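You operate a simulated robot arm through the tools that you are given. There is no shell and no other tool. Be economical: measure what you need, move in short steps, check, and stop when the job is done.

You are at the controls of a simulated robot arm. One attempt, no reset.

JOB
Seat the black disc, grease its top and stand the stem on it.
Fine: in the valve body; use the orange pad and the grease tin, and put the pad back. Set down upright: orange pad. A coat counts when it lies all over at full strength: go over it till it gets no stronger.
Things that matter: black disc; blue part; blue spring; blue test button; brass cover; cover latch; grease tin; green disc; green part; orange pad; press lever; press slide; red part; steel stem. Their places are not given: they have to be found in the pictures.

Only the result counts: the job must be done as asked and must still hold three seconds after the hand-in. Knocking over, shifting, dropping, spilling or breaking anything else fails it.

ROBOT AND FRAMES
A 6-joint arm with a two-finger parallel gripper, fixed in place. Base frame: the origin is at the foot of the arm, x ahead of it, y to its left, z up; the work surface is at about z = 840. Units: mm, degrees, N and s.
With the tool pointing down near the work surface it reaches from about 240 to 640 mm from the base axis. Its first joint turns from -66.0 to 66.0 degrees. Payload 2.7 kg.
The TCP is the grasp point between the finger pads, 23 mm short of the fingertips. In the tool frame z runs along the fingers and y along their closing line. The gripper opens to 94 mm. The fingers are 38 mm wide and 10 mm thick; the gripper's body (54 by 96 mm) begins 39 mm behind the TCP.
Orientation is told as [roll, pitch, yaw] about the base's x, y, z axes, in that order, counted from this pose: with the fingers straight down and closing along the base's y, the tool's x points along the base's -x, its y along +y and its z along -z.

CONTROLS
- The arm moves only by the tool move_arm. Its argument "increments" is a list of rows, each a list of 7 numbers: the shift along the tool's x, y, z in units of 50 mm (1.0 is 50 mm), then the turn, a rotation vector about the tool's x, y, z in units of 5 degrees (1.0 is 5 degrees), then the finger opening in mm, from 0 to 94. In form: [[x, y, z, wx, wy, wz, hand], ...]. A call has 1 to 12 rows; each row shifts and turns the commanded pose from where the row before left it, along the tool's axes as they then stand. A call with a number of a shift or a turn outside -1 to 1 is refused whole. Each row takes 0.2 s and may step no farther than 50 mm and 8.6 degrees from the row before; otherwise, or with a gripper value out of range, the whole call is refused. A pose out of reach is approached as far as the arm can. The call stops where the force on the tool passes 70 N (or 10 N more than at its start, if that is more) or the arm is blocked; 0.2 s more then pass. The fingers move at their own pace (about 45 mm/s each) and stop on an object; they squeeze with about 24 N. The grip force told is the motor's: it shows also when the fingers shut on nothing. Time passes only in rows, and 0.2 s behind the last, so rows that do not move let the fingers close. It gives the time, the measured TCP pose, the force on the tool (base axes), the opening and the grip force at its end, in the units of the frame above (readings bear some noise), with the torque about the TCP (base axes, N m) and any sound that the robot's microphone picked up.
- Cameras (640 x 400 px; columns grow to the right, rows downward): "scene" is fixed at [78.9, -442.6, 1398.3]; the picture's right is [0.76, -0.65, 0.00], its down [-0.38, -0.44, -0.81] and it looks along [0.53, 0.62, -0.58] (base axes); focal length 349 px, centre (320, 200). "wrist" rides on the gripper at [86, 16, -74] in the tool frame; the picture's right is [-0.18, 0.98, 0.00], its down [-0.58, -0.11, -0.81] and it looks along [-0.79, -0.15, 0.59] (tool axes); focal length 243 px, centre (320, 200).
- grab_frame(camera): a new picture of that camera. The clock stands still meanwhile.
- point_at(camera, pixels): for up to 12 pixels [column, row] of the newest picture of that camera ("zoom" is the newest enlarged one), the place [x, y, z] in the base frame of the surface seen there, good to about 2 mm, but the place of the scene camera against the robot may be out by one fixed shift of up to 18 mm in any direction. The clock stands still meanwhile.
- inspect(camera, box): a new picture of the part [left, top, right, bottom] of that camera's present view, enlarged. The clock stands still meanwhile.
- close_job(): hands the job in; it is judged then, once.

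Go step by step. Measure first, check grasps and placings, and put right what went wrong. The budget is 80 turns and 38 pictures, counting those below and the enlarged ones. Unless the task says otherwise, let go and move clear before handing in, and close with one line.

The tools are called as a command line: name --pt "numbers of a row" for each row, then --argument value for the rest, lists and objects as JSON in quotes. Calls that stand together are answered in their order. move_arm: Moves the arm, as the interface text tells. Its arguments: {"type":"object","properties":{"increments":{"type":"array"}},"required":["increments"]} The other tools are called the same way: grab_frame (camera) takes a picture; point_at (camera, pixels) gives the place of the surface under pixels of a picture; inspect (camera, box) takes an enlarged picture of a part of a camera's view; close_job () hands the job in.

At the start:

```text
t: 0.0
ee_pos: [410.1, 180.0, 1113.1]
orientation: [0.0, 0.0, 0.0]
ft_force: [-0.1, 0.7, -0.5]
torque: [-0.04, -0.01, 0.01]
width: 93.9
grip_force: 0.2
```

scene: 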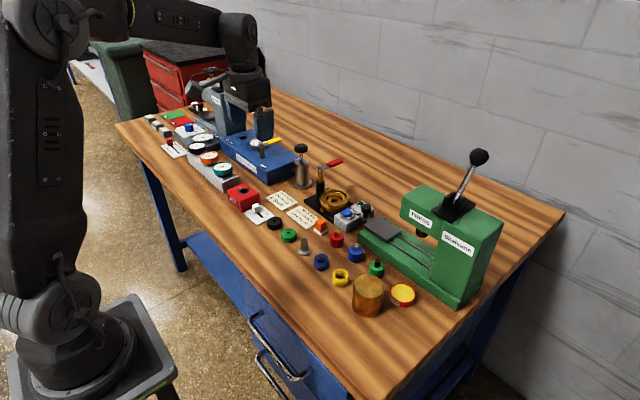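
wrist: 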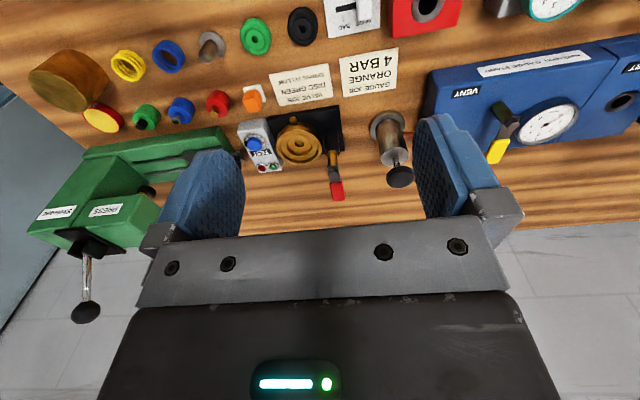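

The pictures show the small parts around scene pixels (240-420, 180-310). I will enlarge that area first.

inspect --camera "scene" --box '[220, 130, 430, 320]'

inspect --camera "wrist" --box '[20, 0, 440, 220]'

```text
2.11 times, centred on (325, 225) of scene
```

zoom: 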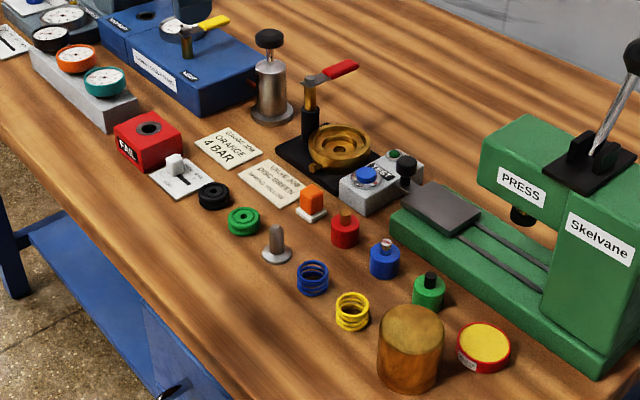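

```text
1.52 times, centred on (230, 110) of wrist
```

zoom: 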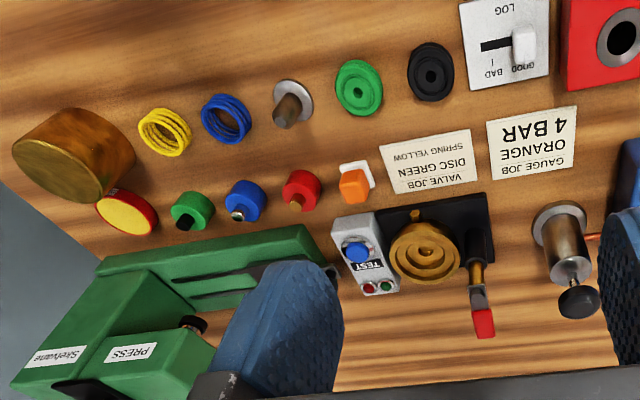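

The wrist zoom shows everything: black disc (432,72), stem (288,110), pad (355,182), valve body (425,250), tin (127,212). I measure them.

point_at --camera "zoom" --pixels '[[432, 75], [412, 72], [452, 72], [432, 46], [432, 98], [286, 103], [305, 95], [354, 186], [352, 170], [425, 252], [425, 225], [127, 212]]'

point_at --camera "wrist" --pixels '[[299, 146], [275, 146], [323, 146], [299, 125], [337, 188], [254, 143], [103, 117], [83, 117], [120, 120], [254, 103], [247, 92], [261, 90]]'

inspect --camera "scene" --box '[290, 150, 390, 240]'

```text
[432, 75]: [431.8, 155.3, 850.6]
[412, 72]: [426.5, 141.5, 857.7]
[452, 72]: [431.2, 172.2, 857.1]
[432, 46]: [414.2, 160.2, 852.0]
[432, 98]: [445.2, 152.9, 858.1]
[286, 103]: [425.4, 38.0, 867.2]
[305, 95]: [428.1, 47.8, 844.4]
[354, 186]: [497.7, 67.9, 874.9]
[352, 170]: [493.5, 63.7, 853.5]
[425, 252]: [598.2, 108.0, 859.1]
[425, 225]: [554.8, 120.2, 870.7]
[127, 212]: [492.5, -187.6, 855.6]
```

```text
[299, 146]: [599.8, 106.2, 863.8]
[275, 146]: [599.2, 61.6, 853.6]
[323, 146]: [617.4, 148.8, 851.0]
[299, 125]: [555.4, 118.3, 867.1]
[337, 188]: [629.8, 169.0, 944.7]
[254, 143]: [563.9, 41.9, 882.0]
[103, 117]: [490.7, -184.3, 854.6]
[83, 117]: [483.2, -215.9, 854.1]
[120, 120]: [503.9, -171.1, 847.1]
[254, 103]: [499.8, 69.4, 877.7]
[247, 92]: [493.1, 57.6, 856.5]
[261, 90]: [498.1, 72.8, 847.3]
```

```text
4.44 times, centred on (340, 195) of scene
```

zoom: 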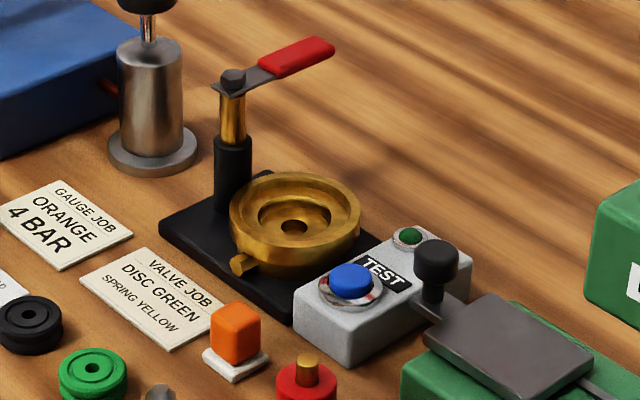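

The body bore is near (590,106) with the latch post beside it at about y=165. I lower the wrist camera for closer, more accurate measurement.

move_arm --pt "-0.4 -0.6 0.4 0 0 0 94" --pt "-0.4 -0.6 0.4 0 0 0 94" --pt "0 -0.6 0.4 0 0 0 94" --pt "0 0 0 0 0 0 94"

inspect --camera "wrist" --box '[240, 60, 440, 200]'

grab_frame --camera "wrist"

```text
t: 1.0
ee_pos: [450.7, 89.6, 1054.7]
orientation: [0.0, 0.1, 0.0]
ft_force: [0.7, -0.8, -0.1]
torque: [-0.03, -0.03, -0.02]
width: 93.9
grip_force: 0.1
```

```text
2.86 times, centred on (340, 130) of wrist
```

zoom: 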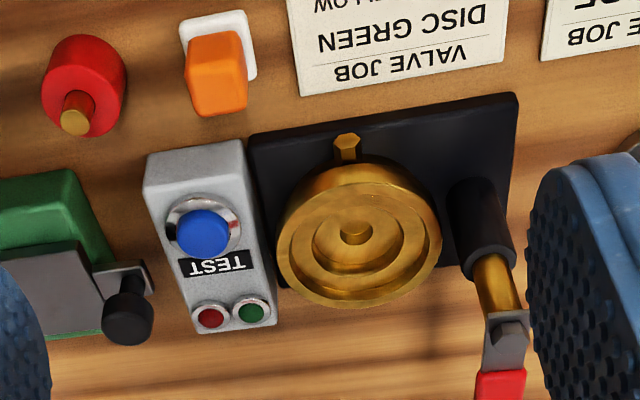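

```text
31 pictures are left
```

wrist: 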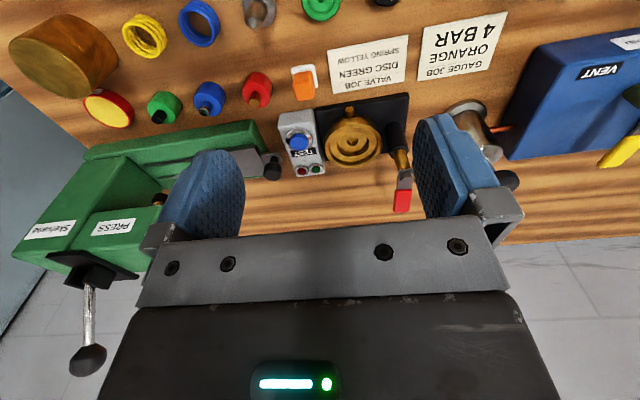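

The zoom shows the bore with a centre boss/hole at (357,230), inner step (300-402). I measure rim, floor and post points.

point_at --camera "zoom" --pixels '[[357, 232], [283, 240], [434, 240], [358, 172], [358, 296], [307, 238], [408, 238], [358, 268], [330, 235], [385, 240], [480, 195], [505, 330]]'

point_at --camera "zoom" --pixels '[[200, 100], [245, 100], [217, 40], [220, 75], [250, 70], [225, 18], [495, 300], [500, 385], [205, 240], [345, 148], [192, 85], [243, 85]]'

point_at --camera "wrist" --pixels '[[103, 112], [88, 107], [120, 112], [107, 98], [107, 123], [258, 0], [320, 10], [386, 2]]'

```text
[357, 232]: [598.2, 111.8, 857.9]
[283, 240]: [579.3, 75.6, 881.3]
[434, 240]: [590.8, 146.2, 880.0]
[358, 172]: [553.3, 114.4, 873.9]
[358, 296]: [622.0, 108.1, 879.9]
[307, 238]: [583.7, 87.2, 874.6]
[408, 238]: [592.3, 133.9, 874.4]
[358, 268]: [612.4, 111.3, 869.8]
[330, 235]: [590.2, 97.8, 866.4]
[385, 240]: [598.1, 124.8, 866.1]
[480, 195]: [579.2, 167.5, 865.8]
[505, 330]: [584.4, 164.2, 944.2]
```

```text
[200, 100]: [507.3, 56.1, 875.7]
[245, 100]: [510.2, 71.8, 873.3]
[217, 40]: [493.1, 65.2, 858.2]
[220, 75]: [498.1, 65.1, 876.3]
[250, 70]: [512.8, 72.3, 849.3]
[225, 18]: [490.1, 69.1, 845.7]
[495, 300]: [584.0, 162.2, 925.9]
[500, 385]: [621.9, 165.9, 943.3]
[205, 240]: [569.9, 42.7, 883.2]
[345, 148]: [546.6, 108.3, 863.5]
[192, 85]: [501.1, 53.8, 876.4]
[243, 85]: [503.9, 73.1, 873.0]
```

```text
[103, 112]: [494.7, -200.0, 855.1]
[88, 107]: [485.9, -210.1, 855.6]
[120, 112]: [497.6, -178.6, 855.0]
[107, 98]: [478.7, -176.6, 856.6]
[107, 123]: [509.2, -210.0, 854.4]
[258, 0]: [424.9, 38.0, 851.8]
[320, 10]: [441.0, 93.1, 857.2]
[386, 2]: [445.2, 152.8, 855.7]
```

Rim at z≈880, inner step near 874, ledge at 866, centre ≈(587,111). I look steeper and closer into the body.

move_arm --pt "-0.8 0.2 0.3 0 0 0 94" --pt "-0.8 0.2 0.3 0 0 0 94" --pt "-0.6 0 0.4 0 0 0 94" --pt "0 0 0 0 0 0 94"

inspect --camera "wrist" --box '[240, 20, 440, 145]'

```text
t: 2.0
ee_pos: [561.4, 109.6, 1003.9]
orientation: [0.0, 0.0, 0.0]
ft_force: [-0.5, 0.3, 0.5]
torque: [-0.02, -0.01, -0.02]
width: 94.0
grip_force: 0.0
```

```text
3.20 times, centred on (340, 82) of wrist
```

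zoom: 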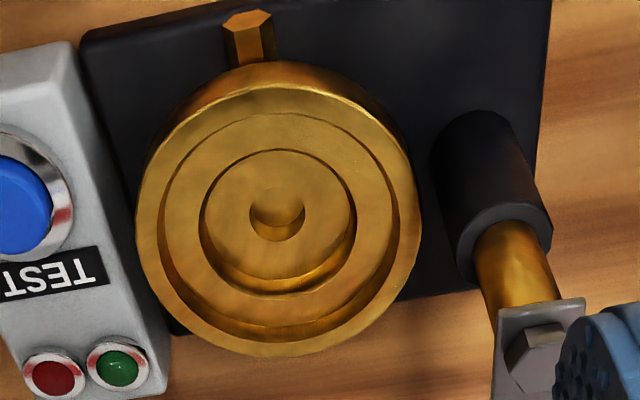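

The stepped bore is clear: rim, annulus (180,215), inner pocket floor (225,215), hole (278,215). I measure each level.

point_at --camera "zoom" --pixels '[[150, 215], [408, 215], [278, 95], [278, 340], [185, 215], [372, 215], [278, 130], [278, 308], [228, 215], [330, 215], [278, 170], [278, 255]]'

point_at --camera "zoom" --pixels '[[278, 190], [278, 230], [208, 215], [348, 215], [278, 157], [278, 278], [141, 215], [416, 215], [168, 215], [393, 215], [480, 230], [540, 330]]'

```text
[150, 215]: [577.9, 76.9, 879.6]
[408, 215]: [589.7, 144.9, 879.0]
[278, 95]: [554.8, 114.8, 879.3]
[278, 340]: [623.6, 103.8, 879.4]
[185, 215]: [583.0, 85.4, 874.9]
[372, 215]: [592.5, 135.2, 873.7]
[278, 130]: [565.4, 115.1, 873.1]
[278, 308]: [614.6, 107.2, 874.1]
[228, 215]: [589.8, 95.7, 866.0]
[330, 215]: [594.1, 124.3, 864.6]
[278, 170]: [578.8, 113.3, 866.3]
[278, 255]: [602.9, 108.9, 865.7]
```

```text
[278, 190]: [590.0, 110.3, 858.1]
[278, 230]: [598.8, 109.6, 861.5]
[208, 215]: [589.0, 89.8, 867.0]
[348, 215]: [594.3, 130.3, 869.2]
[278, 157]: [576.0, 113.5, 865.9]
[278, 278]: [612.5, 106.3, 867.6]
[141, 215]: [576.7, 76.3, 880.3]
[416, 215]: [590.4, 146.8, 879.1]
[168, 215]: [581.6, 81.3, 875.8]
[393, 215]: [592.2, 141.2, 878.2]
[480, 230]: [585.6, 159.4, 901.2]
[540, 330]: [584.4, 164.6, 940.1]
```

Body centre ≈(589.5,110.5), pocket floor z≈866, pocket radius ≈20.5, annulus z≈874, rim z≈880 with radius 36. Next I look at the black disc and stem from close above.

move_arm --pt "0.9 0.1 0 0 0 0 94" --pt "0.9 0.1 0 0 0 0 94" --pt "0.9 0.1 0.2 0 0 0 94" --pt "0.2 0 0.3 0 0 0 94" --pt "0 0 0 0 0 0 94"

inspect --camera "wrist" --box '[120, 0, 440, 200]'

```text
t: 3.2
ee_pos: [414.4, 124.3, 979.8]
orientation: [-0.1, 0.0, 0.0]
ft_force: [-0.4, 0.1, -0.1]
torque: [0.02, 0.0, 0.02]
width: 93.9
grip_force: 0.1
```

```text
2.00 times, centred on (280, 100) of wrist
```

zoom: 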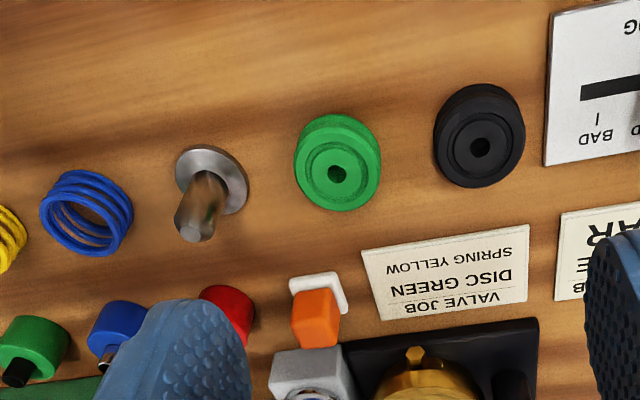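

Black disc's top face is centred at (480,147) with a hole; stem flange at (212,178), stem tip at (195,232). I measure both.

point_at --camera "zoom" --pixels '[[443, 152], [519, 142], [480, 112], [478, 182], [465, 150], [481, 147], [456, 152], [480, 90], [437, 135], [525, 135], [480, 130], [480, 170]]'

point_at --camera "zoom" --pixels '[[195, 232], [178, 175], [243, 190], [212, 150], [188, 200], [225, 200], [205, 185], [205, 215], [185, 222], [212, 225], [240, 205], [210, 165]]'

point_at --camera "zoom" --pixels '[[315, 320], [295, 315], [335, 318], [318, 295], [318, 279], [345, 300], [294, 290], [315, 345]]'

```text
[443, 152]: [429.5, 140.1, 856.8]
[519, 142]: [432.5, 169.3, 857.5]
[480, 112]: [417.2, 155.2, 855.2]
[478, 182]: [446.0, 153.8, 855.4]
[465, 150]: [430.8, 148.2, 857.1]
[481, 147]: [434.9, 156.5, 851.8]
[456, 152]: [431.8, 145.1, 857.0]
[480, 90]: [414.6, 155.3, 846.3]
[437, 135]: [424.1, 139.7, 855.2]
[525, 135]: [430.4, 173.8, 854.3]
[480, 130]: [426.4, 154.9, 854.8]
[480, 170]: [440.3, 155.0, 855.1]
```

```text
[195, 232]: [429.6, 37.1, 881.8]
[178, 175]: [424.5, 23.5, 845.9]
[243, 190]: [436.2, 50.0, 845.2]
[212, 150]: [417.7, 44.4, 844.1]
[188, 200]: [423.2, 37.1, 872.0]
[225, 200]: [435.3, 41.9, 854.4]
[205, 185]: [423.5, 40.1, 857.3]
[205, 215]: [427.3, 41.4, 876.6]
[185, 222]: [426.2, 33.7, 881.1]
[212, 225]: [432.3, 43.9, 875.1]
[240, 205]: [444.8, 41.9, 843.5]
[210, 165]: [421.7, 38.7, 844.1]
```

```text
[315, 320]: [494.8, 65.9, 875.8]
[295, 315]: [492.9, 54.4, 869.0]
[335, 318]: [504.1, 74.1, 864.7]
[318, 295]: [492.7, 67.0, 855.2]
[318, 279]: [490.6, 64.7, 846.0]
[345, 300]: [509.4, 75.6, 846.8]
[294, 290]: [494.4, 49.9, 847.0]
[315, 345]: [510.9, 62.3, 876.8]
```

Disc centre ≈(431,155.5), top z≈856, radius ≈18. To keep the hand's broad body clear of the latch post, I turn the tool by yaw +90.

move_arm --pt "0 0 0 0 0 -1 60" --pt "0 0 0 0 0 -1 60" --pt "0 0 0 0 0 -1 60" --pt "0 0 0 0 0 -1 60" --pt "0 0 0 0 0 -1 60" --pt "0 0 0 0 0 -1 60" --pt "0 0 0 0 0 -1 60" --pt "0 0 0 0 0 -1 60" --pt "0 0 0 0 0 -1 60"

move_arm --pt "0 0 0 0 0 -1 60" --pt "0 0 0 0 0 -1 60" --pt "0 0 0 0 0 -1 60" --pt "0 0 0 0 0 -1 60" --pt "0 0 0 0 0 -1 60" --pt "0 0 0 0 0 -1 60" --pt "0 0 0 0 0 -1 60" --pt "0 0 0 0 0 -1 60" --pt "0 0 0 0 0 -1 60"

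```text
t: 5.2
ee_pos: [415.4, 124.9, 978.9]
orientation: [0.0, 0.0, 45.1]
ft_force: [-0.4, -0.3, 0.2]
torque: [-0.01, 0.0, -0.03]
width: 60.2
grip_force: 0.1
```

```text
t: 7.2
ee_pos: [415.3, 123.9, 979.5]
orientation: [0.1, -0.1, 90.0]
ft_force: [-0.2, 0.0, 0.2]
torque: [-0.01, 0.0, -0.02]
width: 59.9
grip_force: 0.0
```

Yaw is 90 now (tool x = −y, tool y = −x). I move over the disc to z≈900 and check with a picture.

move_arm --pt "-0.632 -0.314 0 0 0 0 60" --pt "0 0 0.8 0 0 0 60" --pt "0 0 0.79 0 0 0 60" --pt "0 0 0 0 0 0 60"

grab_frame --camera "wrist"

```text
t: 8.2
ee_pos: [431.8, 157.3, 898.3]
orientation: [0.0, 0.0, 90.1]
ft_force: [-0.2, 0.3, 0.4]
torque: [0.02, -0.01, -0.03]
width: 60.0
grip_force: 0.0
```

```text
28 pictures are left
```

wrist: 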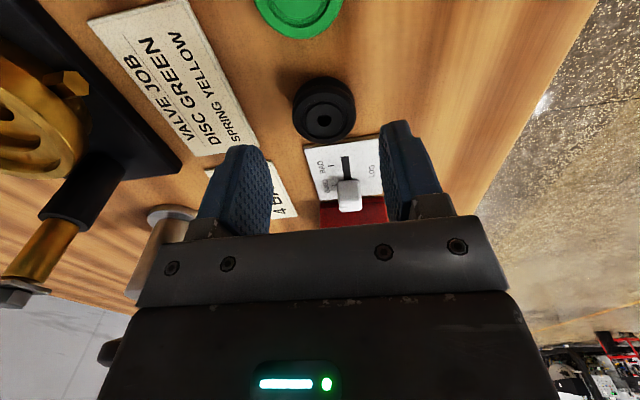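

The disc shows at (323,115) between the fingers. I re-measure its top from here.

point_at --camera "wrist" --pixels '[[301, 118], [348, 116], [323, 100], [323, 137], [312, 118], [338, 118], [347, 190], [323, 107]]'

```text
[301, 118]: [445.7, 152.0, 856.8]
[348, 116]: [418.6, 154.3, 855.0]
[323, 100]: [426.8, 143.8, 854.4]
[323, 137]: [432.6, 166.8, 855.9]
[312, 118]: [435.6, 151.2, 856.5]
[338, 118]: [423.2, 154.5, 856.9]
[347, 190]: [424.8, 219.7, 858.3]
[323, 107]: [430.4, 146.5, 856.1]
```

Centre is confirmed at (431,155.5), top ≈856. I go down to z≈874 so that only the top 5 mm is gripped, and close.

move_arm --pt "0.04 0.01 0.25 0 0 0 60" --pt "0 0 0.24 0 0 0 60" --pt "0 0 0 0 0 0 60" --pt "0 0 0 0 0 0 30" --pt "0 0 0 0 0 0 30" --pt "0 0 0 0 0 0 30" --pt "0 0 0 0 0 0 30"

```text
t: 9.8
ee_pos: [429.5, 155.6, 875.4]
orientation: [0.0, 0.1, 90.0]
ft_force: [1.2, 0.2, 0.5]
torque: [0.0, -0.01, 0.01]
width: 35.3
grip_force: 24.3
```

The fingers hold at 35.3 mm with 24 N. I lift and carry to above the body.

move_arm --pt "0 0 -0.2 0 0 0 30" --pt "0 0 -0.7 0 0 0 30" --pt "0 0 -0.9 0 0 0 30" --pt "0.3 -0.8 0 0 0 0 30" --pt "0.3 -0.8 0 0 0 0 30" --pt "0.3 -0.8 0 0 0 0 30" --pt "0 -0.8 0 0 0 0 30" --pt "0 0 0 0 0 0 30"

grab_frame --camera "wrist"

```text
t: 11.6
ee_pos: [591.3, 109.5, 964.5]
orientation: [0.1, 0.1, 90.0]
ft_force: [0.1, 0.0, -0.1]
torque: [0.02, 0.03, -0.01]
width: 35.2
grip_force: 24.2
```

```text
27 pictures are left
```

wrist: 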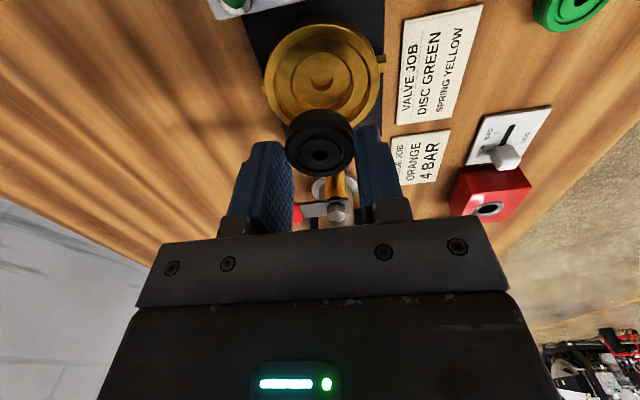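

The disc is held level over the body; I measure the body and the held disc from this view to align.

point_at --camera "wrist" --pixels '[[268, 80], [376, 80], [322, 28], [275, 80], [368, 80], [321, 32], [321, 50], [295, 80], [350, 80], [304, 152], [336, 152], [320, 140]]'

inspect --camera "wrist" --box '[240, 10, 400, 200]'

```text
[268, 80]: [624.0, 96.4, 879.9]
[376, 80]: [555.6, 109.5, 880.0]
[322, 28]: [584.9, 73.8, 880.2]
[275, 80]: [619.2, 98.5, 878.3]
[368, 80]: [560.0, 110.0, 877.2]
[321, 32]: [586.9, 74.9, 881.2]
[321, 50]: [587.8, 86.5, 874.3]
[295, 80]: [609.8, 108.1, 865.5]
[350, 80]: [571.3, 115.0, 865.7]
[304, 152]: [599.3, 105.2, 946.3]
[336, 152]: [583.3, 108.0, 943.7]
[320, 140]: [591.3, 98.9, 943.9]
```

```text
2.11 times, centred on (320, 105) of wrist
```

zoom: 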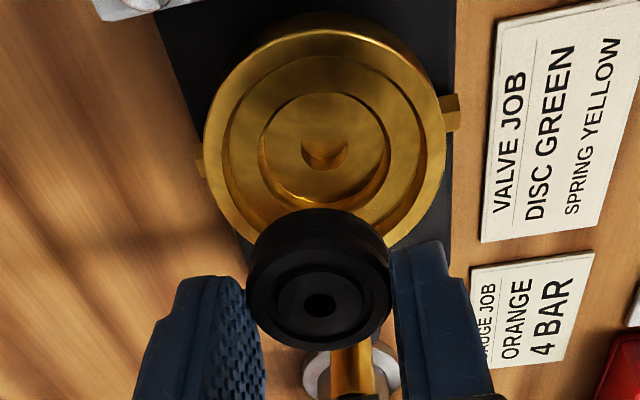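

Body centre computes to ≈(590.5,110); disc is under the TCP at (591.3,109.5). I correct slightly and lower to TCP z≈905, watching the force.

move_arm --pt "-0.012 0.016 0 0 0 0 30" --pt "0 0 0.5 0 0 0 30" --pt "0 0 0.4 0 0 0 30" --pt "0 0 0.15 0 0 0 30" --pt "0 0 0.1 0 0 0 30" --pt "0 0 0.04 0 0 0 30" --pt "0 0 0 0 0 0 30"

inspect --camera "wrist" --box '[240, 40, 400, 200]'

```text
t: 13.2
ee_pos: [590.0, 109.3, 905.6]
orientation: [0.0, 0.0, 90.0]
ft_force: [-0.2, 0.1, -0.6]
torque: [0.02, -0.01, 0.03]
width: 35.3
grip_force: 24.0
```

```text
2.50 times, centred on (320, 120) of wrist
```

zoom: 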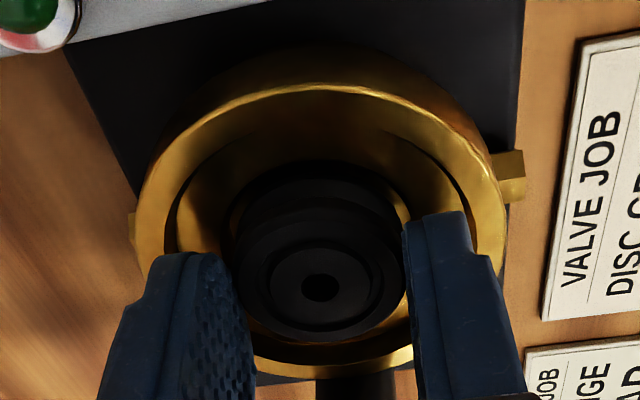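

No contact force and the disc looks centred in the pocket. I lower 2 mm more and open.

move_arm --pt "0 0 0.04 0 0 0 30" --pt "0 0 0 0 0 0 30" --pt "0 0 0 0 0 0 38" --pt "0 0 0 0 0 0 44" --pt "0 0 0 0 0 0 50" --pt "0 0 -0.2 0 0 0 50" --pt "0 0 -0.6 0 0 0 50" --pt "0.4 0 -0.6 0 0 0 50" --pt "0 0 0 0 0 0 50"

inspect --camera "wrist" --box '[220, 20, 420, 170]'

```text
t: 15.2
ee_pos: [590.7, 88.7, 972.8]
orientation: [0.0, 0.0, 90.0]
ft_force: [0.0, 0.2, -0.9]
torque: [-0.01, 0.01, 0.0]
width: 49.7
grip_force: 0.0
```

```text
2.67 times, centred on (320, 95) of wrist
```

zoom: 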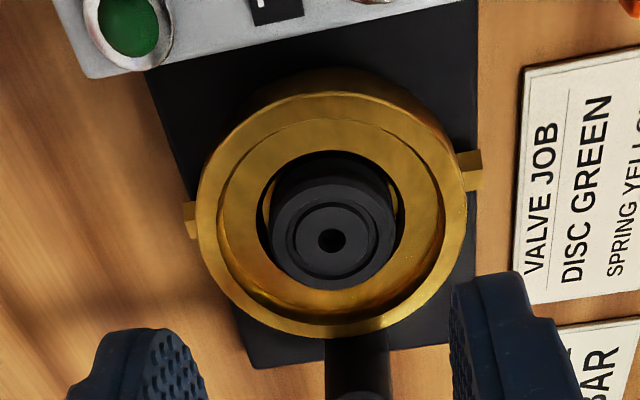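

The disc sits in the pocket with its top face centred at (332,238). I check level and height.

point_at --camera "zoom" --pixels '[[280, 235], [385, 235], [332, 200], [332, 276], [332, 240], [302, 238], [362, 238], [205, 230], [460, 210], [332, 320]]'

inspect --camera "scene" --box '[290, 170, 390, 240]'

```text
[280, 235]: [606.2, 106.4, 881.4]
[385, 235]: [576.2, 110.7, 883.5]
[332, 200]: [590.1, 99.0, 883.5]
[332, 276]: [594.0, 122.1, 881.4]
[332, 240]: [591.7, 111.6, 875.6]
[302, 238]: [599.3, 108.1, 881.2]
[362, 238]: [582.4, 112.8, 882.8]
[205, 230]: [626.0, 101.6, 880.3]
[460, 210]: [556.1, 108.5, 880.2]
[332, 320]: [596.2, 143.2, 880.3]
```

```text
5.71 times, centred on (340, 205) of scene
```

zoom: 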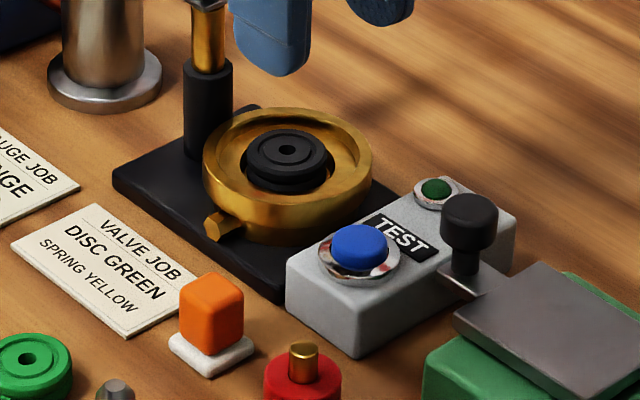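

Disc is seated: top level at z≈882, centre (591,109.5). Next the pad: I move over it to see its orientation.

move_arm --pt "0.25 0.89 0 0 0 0 50" --pt "0.25 0.89 0 0 0 0 50" --pt "0 0 0 0 0 0 50"

inspect --camera "wrist" --box '[240, 30, 400, 170]'

```text
t: 16.0
ee_pos: [498.5, 61.5, 973.2]
orientation: [-0.1, 0.0, 90.1]
ft_force: [-0.1, -0.2, -0.2]
torque: [0.04, -0.05, 0.01]
width: 50.0
grip_force: 0.0
```

```text
2.86 times, centred on (320, 100) of wrist
```

zoom: 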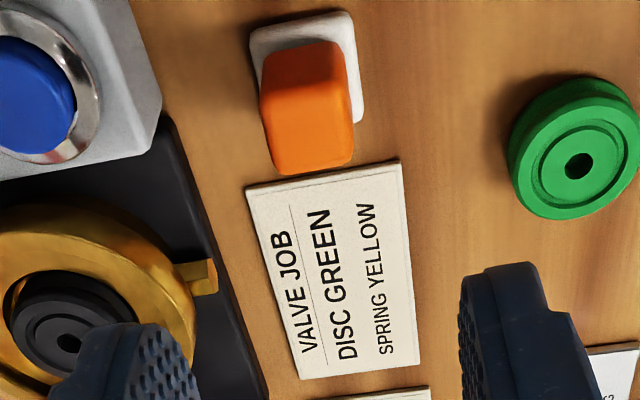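

The pad sits at (305,85) in the zoom, card right by it. I measure pad base corners and the block's top corners.

point_at --camera "zoom" --pixels '[[252, 35], [345, 15], [360, 118], [272, 172], [351, 163], [264, 100], [349, 92], [300, 30], [310, 140], [305, 170], [355, 70], [290, 60]]'

point_at --camera "zoom" --pixels '[[272, 110], [342, 104], [280, 165], [344, 158], [310, 105], [254, 60], [256, 75], [353, 30]]'

```text
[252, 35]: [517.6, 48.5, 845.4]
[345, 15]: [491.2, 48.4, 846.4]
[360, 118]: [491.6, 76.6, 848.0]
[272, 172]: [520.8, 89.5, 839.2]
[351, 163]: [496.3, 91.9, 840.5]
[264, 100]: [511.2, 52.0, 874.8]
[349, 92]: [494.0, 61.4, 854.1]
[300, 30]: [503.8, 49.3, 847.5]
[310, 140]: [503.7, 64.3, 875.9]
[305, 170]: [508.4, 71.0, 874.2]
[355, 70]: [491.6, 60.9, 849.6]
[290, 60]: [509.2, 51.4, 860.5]
```

```text
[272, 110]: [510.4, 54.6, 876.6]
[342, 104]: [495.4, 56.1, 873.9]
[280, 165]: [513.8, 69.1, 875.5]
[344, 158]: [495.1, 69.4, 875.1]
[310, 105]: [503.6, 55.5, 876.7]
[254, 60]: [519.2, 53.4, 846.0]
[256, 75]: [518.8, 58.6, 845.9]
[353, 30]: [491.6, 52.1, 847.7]
```

The pad base spans x 491–519, y 48–77 (centre 505,63), block about x 494–514, top z 876, aligned with the axes. I descend on the block with a narrow opening and grip.

move_arm --pt "-0.02 -0.116 0 0 0 0 36" --pt "0 0 0.7 0 0 0 36" --pt "0 0 0.7 0 0 0 36" --pt "0 0 0.36 0 0 0 36" --pt "0 0 0.18 0 0 0 36" --pt "0 0 0 0 0 0 36" --pt "0 0 0 0 0 0 10" --pt "0 0 0 0 0 0 10" --pt "0 0 0 0 0 0 10"

```text
t: 18.0
ee_pos: [508.4, 65.1, 876.4]
orientation: [0.0, 0.1, 89.9]
ft_force: [-0.2, 0.4, -0.2]
torque: [-0.02, -0.03, 0.03]
width: 21.0
grip_force: 24.2
```

The pad is gripped at 21 mm. I take a second reading for reference while lifting slightly, and check the press's extent for the way to the tin.

move_arm --pt "0 0 0 0 0 0 10" --pt "0 0 0 0 0 0 10"

grab_frame --camera "scene"

point_at --camera "scene" --pixels '[[402, 293], [402, 285], [403, 302], [368, 282], [368, 295], [404, 190], [403, 215], [437, 240], [460, 308], [478, 158], [440, 205], [458, 205]]'

```text
t: 18.6
ee_pos: [508.5, 65.7, 877.1]
orientation: [0.0, 0.0, 90.0]
ft_force: [-0.2, -0.3, 0.0]
torque: [0.01, -0.02, 0.0]
width: 21.1
grip_force: 23.9
```

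```text
21 pictures are left
```

scene: 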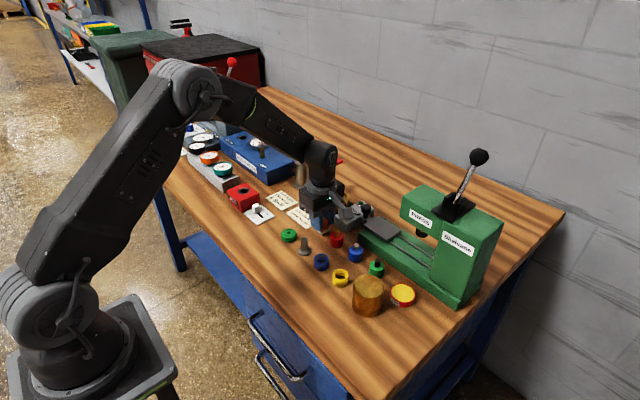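

```text
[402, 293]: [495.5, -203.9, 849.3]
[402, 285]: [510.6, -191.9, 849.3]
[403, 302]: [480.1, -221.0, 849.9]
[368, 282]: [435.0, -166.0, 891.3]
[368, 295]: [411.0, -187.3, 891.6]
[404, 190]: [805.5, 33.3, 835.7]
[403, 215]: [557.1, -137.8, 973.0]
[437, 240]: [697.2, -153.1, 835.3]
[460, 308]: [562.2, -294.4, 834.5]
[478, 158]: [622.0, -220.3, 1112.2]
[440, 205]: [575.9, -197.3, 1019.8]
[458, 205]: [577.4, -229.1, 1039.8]
```

Scene is off by about 8 mm in y; the press front face is at x≈557, so at x≈494 the hand clears it. I lift the pad to z≈960 and carry it above the tin.

move_arm --pt "0 0 -0.3 0 0 0 10" --pt "0 0 -0.7 0 0 0 10" --pt "0 0 -0.7 0 0 0 10" --pt "0.8 0.1 0 0 0 0 10" --pt "0.8 0.1 0 0 0 0 10" --pt "0.8 0.1 0 0 0 0 10" --pt "0.8 0.02 0 0 0 0 10" --pt "0.8 0 0 0 0 0 10" --pt "0.8 0 0 0 0 0 10" --pt "0 0 0 0 0 0 10"

grab_frame --camera "wrist"

```text
t: 20.8
ee_pos: [490.1, -172.7, 963.6]
orientation: [0.0, 0.0, 90.0]
ft_force: [0.0, -0.7, 0.0]
torque: [0.01, -0.01, 0.01]
width: 20.8
grip_force: 24.0
```

```text
20 pictures are left
```

wrist: 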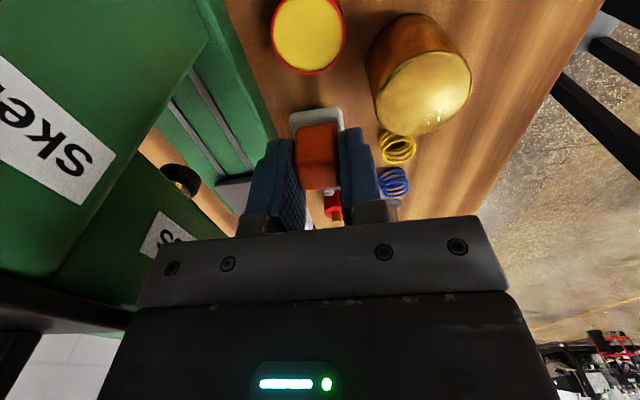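

The tin at (308,35) and brass cover (420,80) are visible. I measure the tin and press clearance.

point_at --camera "wrist" --pixels '[[280, 35], [337, 35], [308, 5], [308, 67], [272, 35], [345, 35], [308, 35], [195, 80], [220, 60], [317, 112], [317, 150], [372, 90]]'

inspect --camera "wrist" --box '[230, 0, 400, 200]'

```text
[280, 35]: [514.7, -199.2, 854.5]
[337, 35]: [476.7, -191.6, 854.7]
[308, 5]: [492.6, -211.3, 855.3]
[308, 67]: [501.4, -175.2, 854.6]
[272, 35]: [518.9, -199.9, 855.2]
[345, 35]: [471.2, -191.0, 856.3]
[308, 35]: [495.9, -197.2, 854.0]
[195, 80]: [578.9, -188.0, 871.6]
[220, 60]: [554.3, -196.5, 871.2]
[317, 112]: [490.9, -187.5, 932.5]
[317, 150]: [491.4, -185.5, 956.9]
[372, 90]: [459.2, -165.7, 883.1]
```

```text
2.00 times, centred on (315, 100) of wrist
```

zoom: 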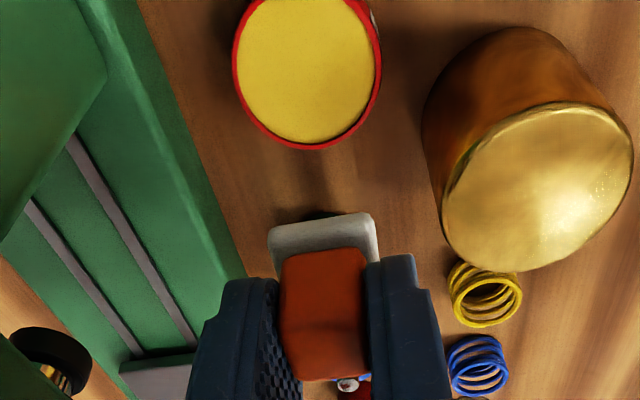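

Tin centre ≈(495.5,−194.5), grease at z≈854.5; the pad is centred under the TCP. I move over it and descend nearly to contact.

move_arm --pt "0.436 -0.08 0 0 0 0 10" --pt "0 0 0.6 0 0 0 10" --pt "0 0 0.5 0 0 0 10" --pt "0 0 0.24 0 0 0 10" --pt "0 0 0.06 0 0 0 10" --pt "0 0 0 0 0 0 10"

```text
t: 22.2
ee_pos: [494.8, -197.0, 891.5]
orientation: [0.0, 0.0, 90.0]
ft_force: [-1.0, 0.3, 0.3]
torque: [0.0, 0.0, 0.02]
width: 20.9
grip_force: 23.7
```

No contact yet at z 891.5. I press on in small steps.

move_arm --pt "-0.03 0 0.02 0 0 0 10" --pt "0 0 0.02 0 0 0 10" --pt "0 0 0 0 0 0 10"

```text
t: 23.0
ee_pos: [495.5, -195.8, 891.7]
orientation: [-0.1, 0.1, 90.0]
ft_force: [-3.1, -0.6, 13.5]
torque: [-0.09, 0.08, 0.01]
width: 20.8
grip_force: 24.1
```

Contact at 13.5 N. I hold about a second without sliding (to not drag the tin), then lift.

move_arm --pt "0 0 0 0 0 0 10" --pt "0 0 0 0 0 0 10" --pt "0 0 0 0 0 0 10" --pt "0 0 0 0 0 0 10" --pt "0 0 -0.1 0 0 0 10" --pt "0 0 -0.4 0 0 0 10" --pt "0 0 -0.8 0 0 0 10" --pt "-0.4 0 -0.3 0 0 0 10" --pt "0 0 0 0 0 0 10"

inspect --camera "scene" --box '[340, 220, 440, 320]'

```text
t: 25.0
ee_pos: [493.2, -176.5, 970.3]
orientation: [0.0, 0.0, 90.1]
ft_force: [-0.1, -0.2, -0.6]
torque: [0.01, 0.03, -0.04]
width: 21.0
grip_force: 24.1
```

```text
4.00 times, centred on (390, 270) of scene
```

zoom: 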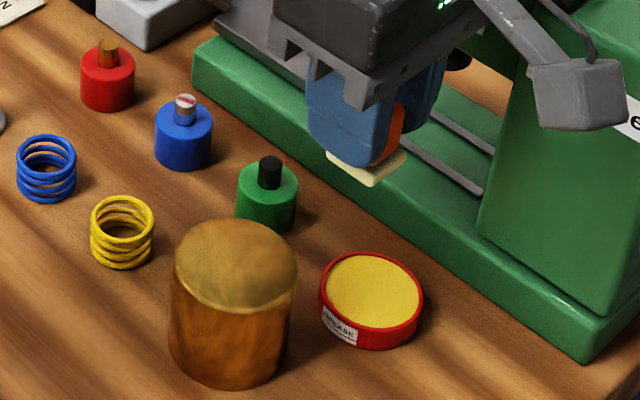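

The pad is yellowed (loaded). I carry it along y first, then over to the disc at z≈970.

move_arm --pt "-0.85 0 0 0 0 0 10" --pt "-0.85 0 0 0 0 0 10" --pt "-0.85 0 0 0 0 0 10" --pt "-0.85 0 0 0 0 0 10" --pt "-0.58 -0.489 0 0 0 0 10" --pt "-0.58 -0.489 0 0 0 0 10" --pt "-0.58 -0.489 0 0 0 0 10" --pt "-0.58 -0.489 0 0 0 0 10" --pt "0 0 0 0 0 0 10" --pt "0 0 0 0 0 0 10"

grab_frame --camera "wrist"

```text
t: 27.2
ee_pos: [591.8, 112.7, 971.3]
orientation: [0.0, 0.0, 90.0]
ft_force: [-0.4, -0.8, -0.1]
torque: [-0.05, 0.02, 0.0]
width: 20.8
grip_force: 24.3
```

```text
17 pictures are left
```

wrist: 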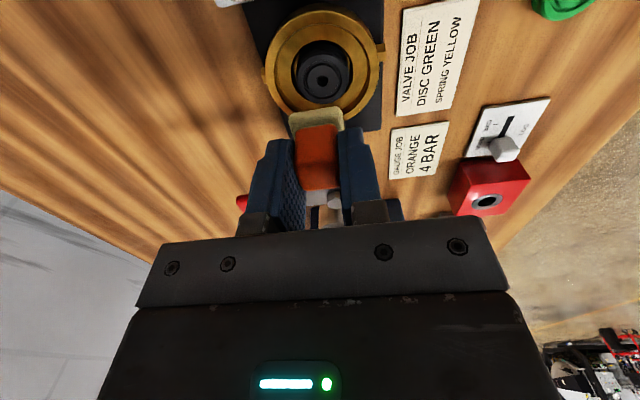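

Pad is over the disc (yellowed base at (317,122)). I centre and descend to just above contact (z≈921).

move_arm --pt "0.05 0.01 0.4 0 0 0 10" --pt "0 0 0.4 0 0 0 10" --pt "0 0 0.2 0 0 0 10" --pt "0 0 0 0 0 0 10"

move_arm --pt "0 0 0.02 0 0 0 10" --pt "0 0 0.02 0 0 0 10" --pt "0 0 0 0 0 0 10"

```text
t: 28.2
ee_pos: [592.3, 109.4, 919.7]
orientation: [0.0, -0.1, 90.0]
ft_force: [-0.1, 0.3, -1.5]
torque: [0.02, 0.02, 0.01]
width: 20.8
grip_force: 24.5
```

```text
t: 29.0
ee_pos: [591.9, 108.5, 919.5]
orientation: [0.1, 0.0, 90.1]
ft_force: [0.3, 0.0, 0.1]
torque: [0.0, -0.01, -0.03]
width: 21.1
grip_force: 24.2
```

move_arm --pt "0 0 0.02 0 0 0 10" --pt "0 0 0 0 0 0 10"

```text
t: 29.6
ee_pos: [590.7, 108.0, 919.2]
orientation: [-0.2, 0.0, 90.0]
ft_force: [0.6, 0.4, 5.2]
torque: [0.01, 0.0, 0.01]
width: 21.2
grip_force: 24.2
```

Contact at 5 N. I wipe in a small circle of 6 mm around the centre.

move_arm --pt "0.12 0 0 0 0 0 10" --pt "-0.04 0.08 0 0 0 0 10" --pt "-0.08 0.04 0 0 0 0 10" --pt "-0.08 -0.04 0 0 0 0 10" --pt "-0.04 -0.08 0 0 0 0 10" --pt "0.04 -0.08 0 0 0 0 10" --pt "0.08 -0.04 0 0 0 0 10" --pt "0.08 0.04 0 0 0 0 10" --pt "0.04 0.08 0 0 0 0 10" --pt "-0.12 0 0 0 0 0 10" --pt "0 0 0 0 0 0 10"

move_arm --pt "0 0 -0.1 0 0 0 10" --pt "0 0 -0.5 0 0 0 10" --pt "0.2 0 -0.6 0 0 0 10" --pt "0 0 0 0 0 0 10"

inspect --camera "wrist" --box '[240, 0, 400, 120]'

```text
t: 32.0
ee_pos: [591.0, 107.9, 915.5]
orientation: [0.1, 0.1, 90.0]
ft_force: [0.2, -7.0, 7.8]
torque: [-0.23, 0.01, 0.0]
width: 21.0
grip_force: 23.8
```

```text
t: 33.0
ee_pos: [591.4, 98.6, 976.2]
orientation: [0.0, 0.0, 90.0]
ft_force: [-0.1, -0.7, -0.3]
torque: [0.02, -0.05, 0.04]
width: 20.9
grip_force: 24.0
```

```text
3.33 times, centred on (320, 60) of wrist
```

zoom: 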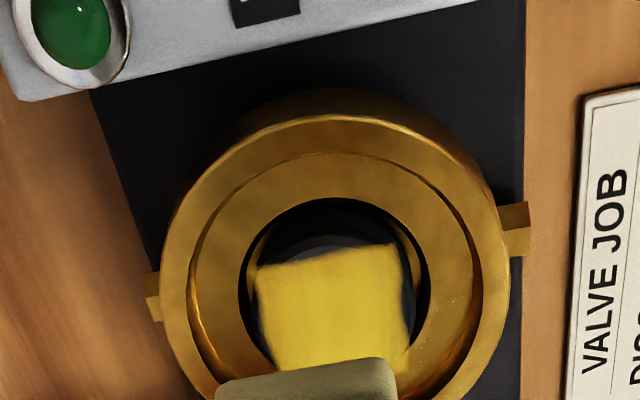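

A square grease patch shows on the disc, but z fell to 915.5 during the wipe; I move back to see the disc fully and check it is level and the pad unshifted.

move_arm --pt "0.4 0 -0.2 0 0 0 10" --pt "0.4 0 0 0 0 0 10" --pt "0 0 0 0 0 0 10"

inspect --camera "wrist" --box '[240, 60, 400, 200]'

```text
t: 33.8
ee_pos: [589.6, 59.7, 987.2]
orientation: [0.0, 0.1, 90.0]
ft_force: [-0.6, 0.1, 0.4]
torque: [0.02, 0.02, 0.01]
width: 21.1
grip_force: 23.3
```

```text
2.86 times, centred on (320, 130) of wrist
```

zoom: 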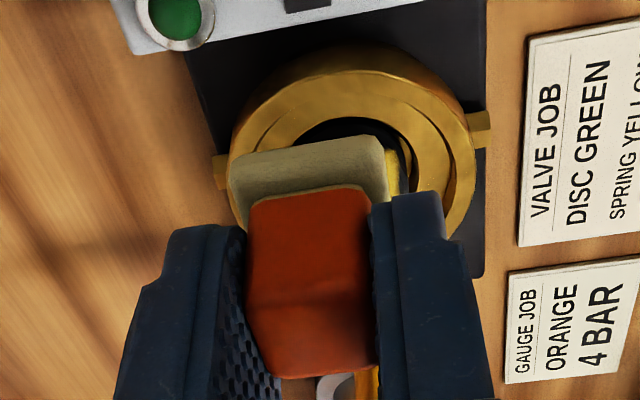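

That hid the disc; from y≈115 it was fully visible, so I go there.

move_arm --pt "-0.6 0 0 0 0 0 10" --pt "-0.6 0 0 0 0 0 10" --pt "0 0 0 0 0 0 10"

inspect --camera "wrist" --box '[250, 20, 390, 150]'

point_at --camera "zoom" --pixels '[[300, 195], [350, 195], [325, 170], [325, 215], [300, 215], [350, 170], [300, 330], [355, 330]]'

```text
t: 34.6
ee_pos: [591.0, 118.5, 986.5]
orientation: [0.0, -0.1, 89.9]
ft_force: [-0.7, 0.5, -1.1]
torque: [0.0, 0.01, 0.0]
width: 21.1
grip_force: 24.2
```

```text
3.08 times, centred on (320, 85) of wrist
```

zoom: 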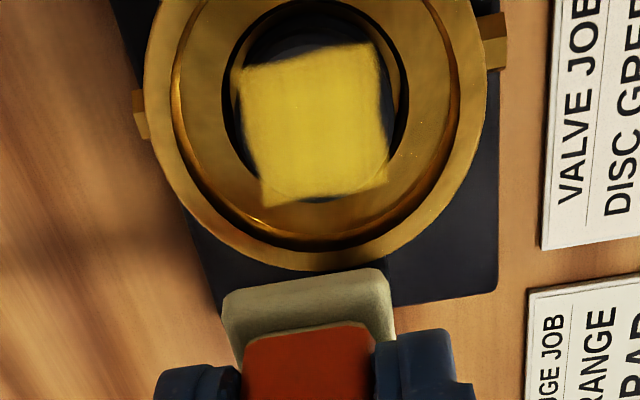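

```text
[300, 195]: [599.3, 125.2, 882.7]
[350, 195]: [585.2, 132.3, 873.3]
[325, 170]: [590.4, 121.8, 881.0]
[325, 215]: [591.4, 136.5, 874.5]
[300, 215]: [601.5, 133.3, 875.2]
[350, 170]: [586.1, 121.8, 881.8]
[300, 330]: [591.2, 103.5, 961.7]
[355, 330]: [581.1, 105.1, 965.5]
```

A square patch covers most of the disc; I check whether its corners lie on the disc or the body.

point_at --camera "zoom" --pixels '[[268, 200], [383, 180], [242, 78], [365, 52], [245, 150], [238, 165], [390, 100], [383, 130], [300, 50], [300, 35], [325, 200], [310, 120]]'

inspect --camera "scene" --box '[310, 170, 370, 220]'

```text
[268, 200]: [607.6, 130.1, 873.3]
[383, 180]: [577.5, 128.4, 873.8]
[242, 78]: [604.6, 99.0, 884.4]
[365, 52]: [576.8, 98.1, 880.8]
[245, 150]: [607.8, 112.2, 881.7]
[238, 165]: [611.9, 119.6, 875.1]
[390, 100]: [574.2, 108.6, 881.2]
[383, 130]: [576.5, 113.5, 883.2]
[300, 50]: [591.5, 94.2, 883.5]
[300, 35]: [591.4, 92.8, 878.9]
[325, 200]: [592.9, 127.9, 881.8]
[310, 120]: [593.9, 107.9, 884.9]
```

```text
8.00 times, centred on (340, 195) of scene
```

zoom: 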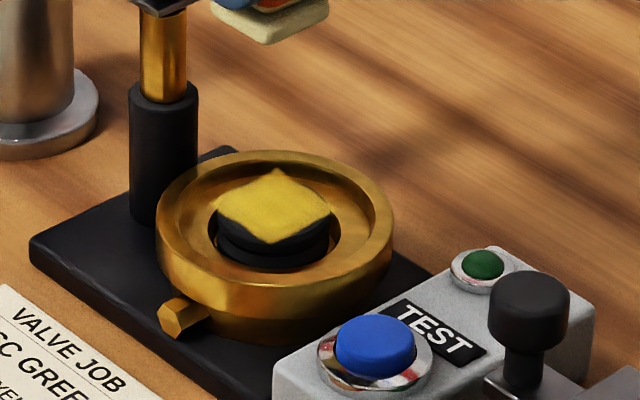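

The coat is about 31×35 mm, missing slivers at the ±x edges of the disc. I go back down for wider passes.

move_arm --pt "0.16 0 0 0 0 0 10" --pt "0 0 0.7 0 0 0 10" --pt "0 0 0.58 0 0 0 10" --pt "0 0 0.04 0 0 0 10" --pt "0 0 0.02 0 0 0 10" --pt "0 0 0 0 0 0 10"

```text
t: 36.0
ee_pos: [590.5, 110.1, 919.3]
orientation: [0.0, 0.1, 89.9]
ft_force: [-0.2, -0.2, 0.4]
torque: [0.05, 0.0, 0.0]
width: 21.0
grip_force: 23.7
```

move_arm --pt "0 0 0.03 0 0 0 10" --pt "0 0 0.02 0 0 0 10" --pt "0 0 0 0 0 0 10"

```text
t: 36.8
ee_pos: [591.8, 111.0, 916.7]
orientation: [0.0, 0.0, 90.0]
ft_force: [-0.5, 0.4, -0.7]
torque: [-0.02, -0.02, -0.03]
width: 21.2
grip_force: 23.7
```

No contact yet at 916.7 – the contact height is likely nearer 915.5 now. I continue in 1 mm steps.

move_arm --pt "0 0 0.02 0 0 0 10" --pt "0 0 0.02 0 0 0 10" --pt "0 0 0 0 0 0 10"

```text
t: 37.6
ee_pos: [592.0, 110.3, 917.9]
orientation: [-0.2, 0.0, 90.0]
ft_force: [0.4, -2.4, 5.0]
torque: [-0.07, 0.02, -0.01]
width: 20.9
grip_force: 24.1
```

Contact at 5 N. I now wipe with wider strokes, ±9 mm in x and ±5 mm in y.

move_arm --pt "0 0.09 0.01 0 0 0 10" --pt "0 0.09 0 0 0 0 10" --pt "0.1 0 0 0 0 0 10" --pt "0 -0.12 0 0 0 0 10" --pt "0 -0.12 0 0 0 0 10" --pt "0 -0.12 0 0 0 0 10" --pt "-0.2 0 0 0 0 0 10" --pt "0 0.12 0 0 0 0 10" --pt "0 0.12 0 0 0 0 10" --pt "0 0.12 0 0 0 0 10" --pt "0.1 0 0 0 0 0 10" --pt "0 -0.18 0 0 0 0 10"

move_arm --pt "0 0 0 0 0 0 10" --pt "0 0 -0.1 0 0 0 10" --pt "0 0 -0.6 0 0 0 10" --pt "-0.16 0 -0.7 0 0 0 10" --pt "0 0 0 0 0 0 10"

inspect --camera "wrist" --box '[250, 20, 390, 150]'

```text
t: 40.2
ee_pos: [591.4, 112.8, 914.4]
orientation: [0.2, 0.0, 90.0]
ft_force: [-11.4, 2.2, 15.0]
torque: [0.01, 0.27, -0.03]
width: 20.9
grip_force: 24.0
```

```text
t: 41.4
ee_pos: [592.0, 118.3, 985.7]
orientation: [0.0, 0.0, 90.0]
ft_force: [0.0, -0.1, 0.6]
torque: [0.01, -0.01, 0.01]
width: 21.0
grip_force: 24.2
```

```text
3.08 times, centred on (320, 85) of wrist
```

zoom: 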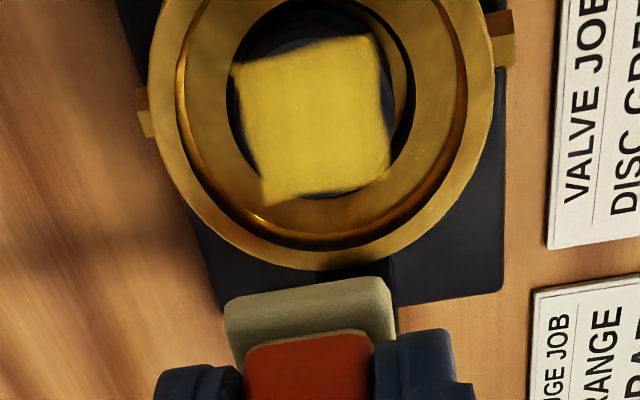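

The coat is now brighter but still the same square outline (it seems the coat's own patch), a bit faint at edges. I look closer for unevenness.

inspect --camera "wrist" --box '[290, 20, 360, 90]'

```text
5.71 times, centred on (325, 55) of wrist
```

zoom: 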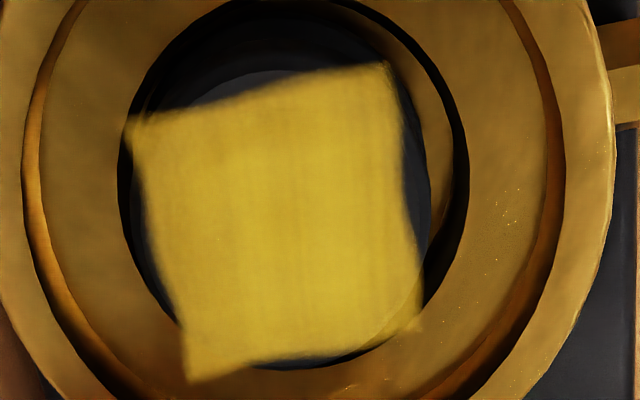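

The coat fills a fixed square on the disc but is faintly streaked. I do another round with strokes along y as well.

move_arm --pt "0.16 0 0 0 0 0 10" --pt "0 0 0.7 0 0 0 10" --pt "0 0 0.62 0 0 0 10" --pt "0 0 0.04 0 0 0 10" --pt "0 0 0.02 0 0 0 10" --pt "0 0 0 0 0 0 10"

move_arm --pt "0 0 0.02 0 0 0 10" --pt "0 0 0.01 0 0 0 10" --pt "0 0 0 0 0 0 10"

```text
t: 42.8
ee_pos: [592.9, 111.2, 914.9]
orientation: [-0.2, 0.1, 90.1]
ft_force: [1.7, -0.7, 3.7]
torque: [-0.03, -0.03, 0.0]
width: 21.0
grip_force: 23.8
```

```text
t: 43.6
ee_pos: [592.7, 111.2, 914.9]
orientation: [-0.1, 0.1, 90.0]
ft_force: [0.6, 1.0, 10.0]
torque: [-0.02, 0.02, -0.01]
width: 21.0
grip_force: 23.8
```

Contact at 10 N; strokes along y now.

move_arm --pt "0.14 0 0 0 0 0 10" --pt "0 0.12 0 0 0 0 10" --pt "-0.14 0 0 0 0 0 10" --pt "-0.14 0 0 0 0 0 10" --pt "0 -0.12 0 0 0 0 10" --pt "0.14 0 0 0 0 0 10" --pt "0.14 0 0 0 0 0 10" --pt "0 -0.12 0 0 0 0 10" --pt "-0.14 0 0 0 0 0 10" --pt "-0.14 0 0 0 0 0 10" --pt "0.14 0 0 0 0 0 10" --pt "0 0.12 0 0 0 0 10"

move_arm --pt "0 0 0 0 0 0 10" --pt "0 0.09 0 0 0 0 10" --pt "0 0.09 0 0 0 0 10" --pt "0 -0.12 0 0 0 0 10" --pt "0 -0.12 0 0 0 0 10" --pt "0 -0.12 0 0 0 0 10" --pt "0 0.18 0 0 0 0 10" --pt "0 0 -0.1 0 0 0 10" --pt "0 0 -0.6 0 0 0 10" --pt "-0.14 0 -0.7 0 0 0 10" --pt "0 0 0 0 0 0 10"

inspect --camera "wrist" --box '[290, 20, 360, 90]'

```text
t: 46.2
ee_pos: [591.0, 110.3, 913.7]
orientation: [-0.1, 0.0, 90.0]
ft_force: [3.3, 0.0, 4.8]
torque: [0.05, -0.1, 0.01]
width: 20.9
grip_force: 23.6
```

```text
t: 48.6
ee_pos: [588.6, 115.8, 984.3]
orientation: [-0.1, -0.1, 90.0]
ft_force: [0.0, 0.1, -0.7]
torque: [-0.02, 0.0, 0.0]
width: 21.4
grip_force: 24.0
```

```text
5.71 times, centred on (325, 55) of wrist
```

zoom: 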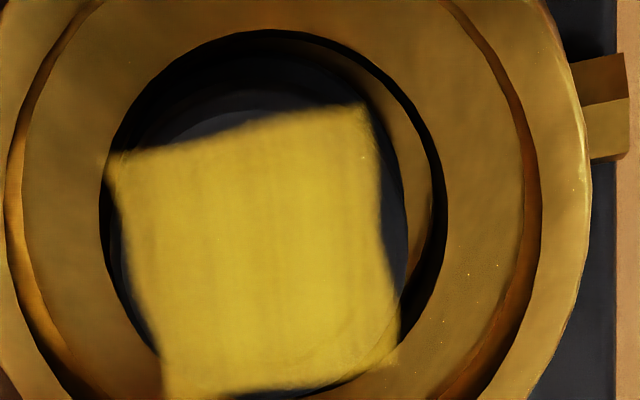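

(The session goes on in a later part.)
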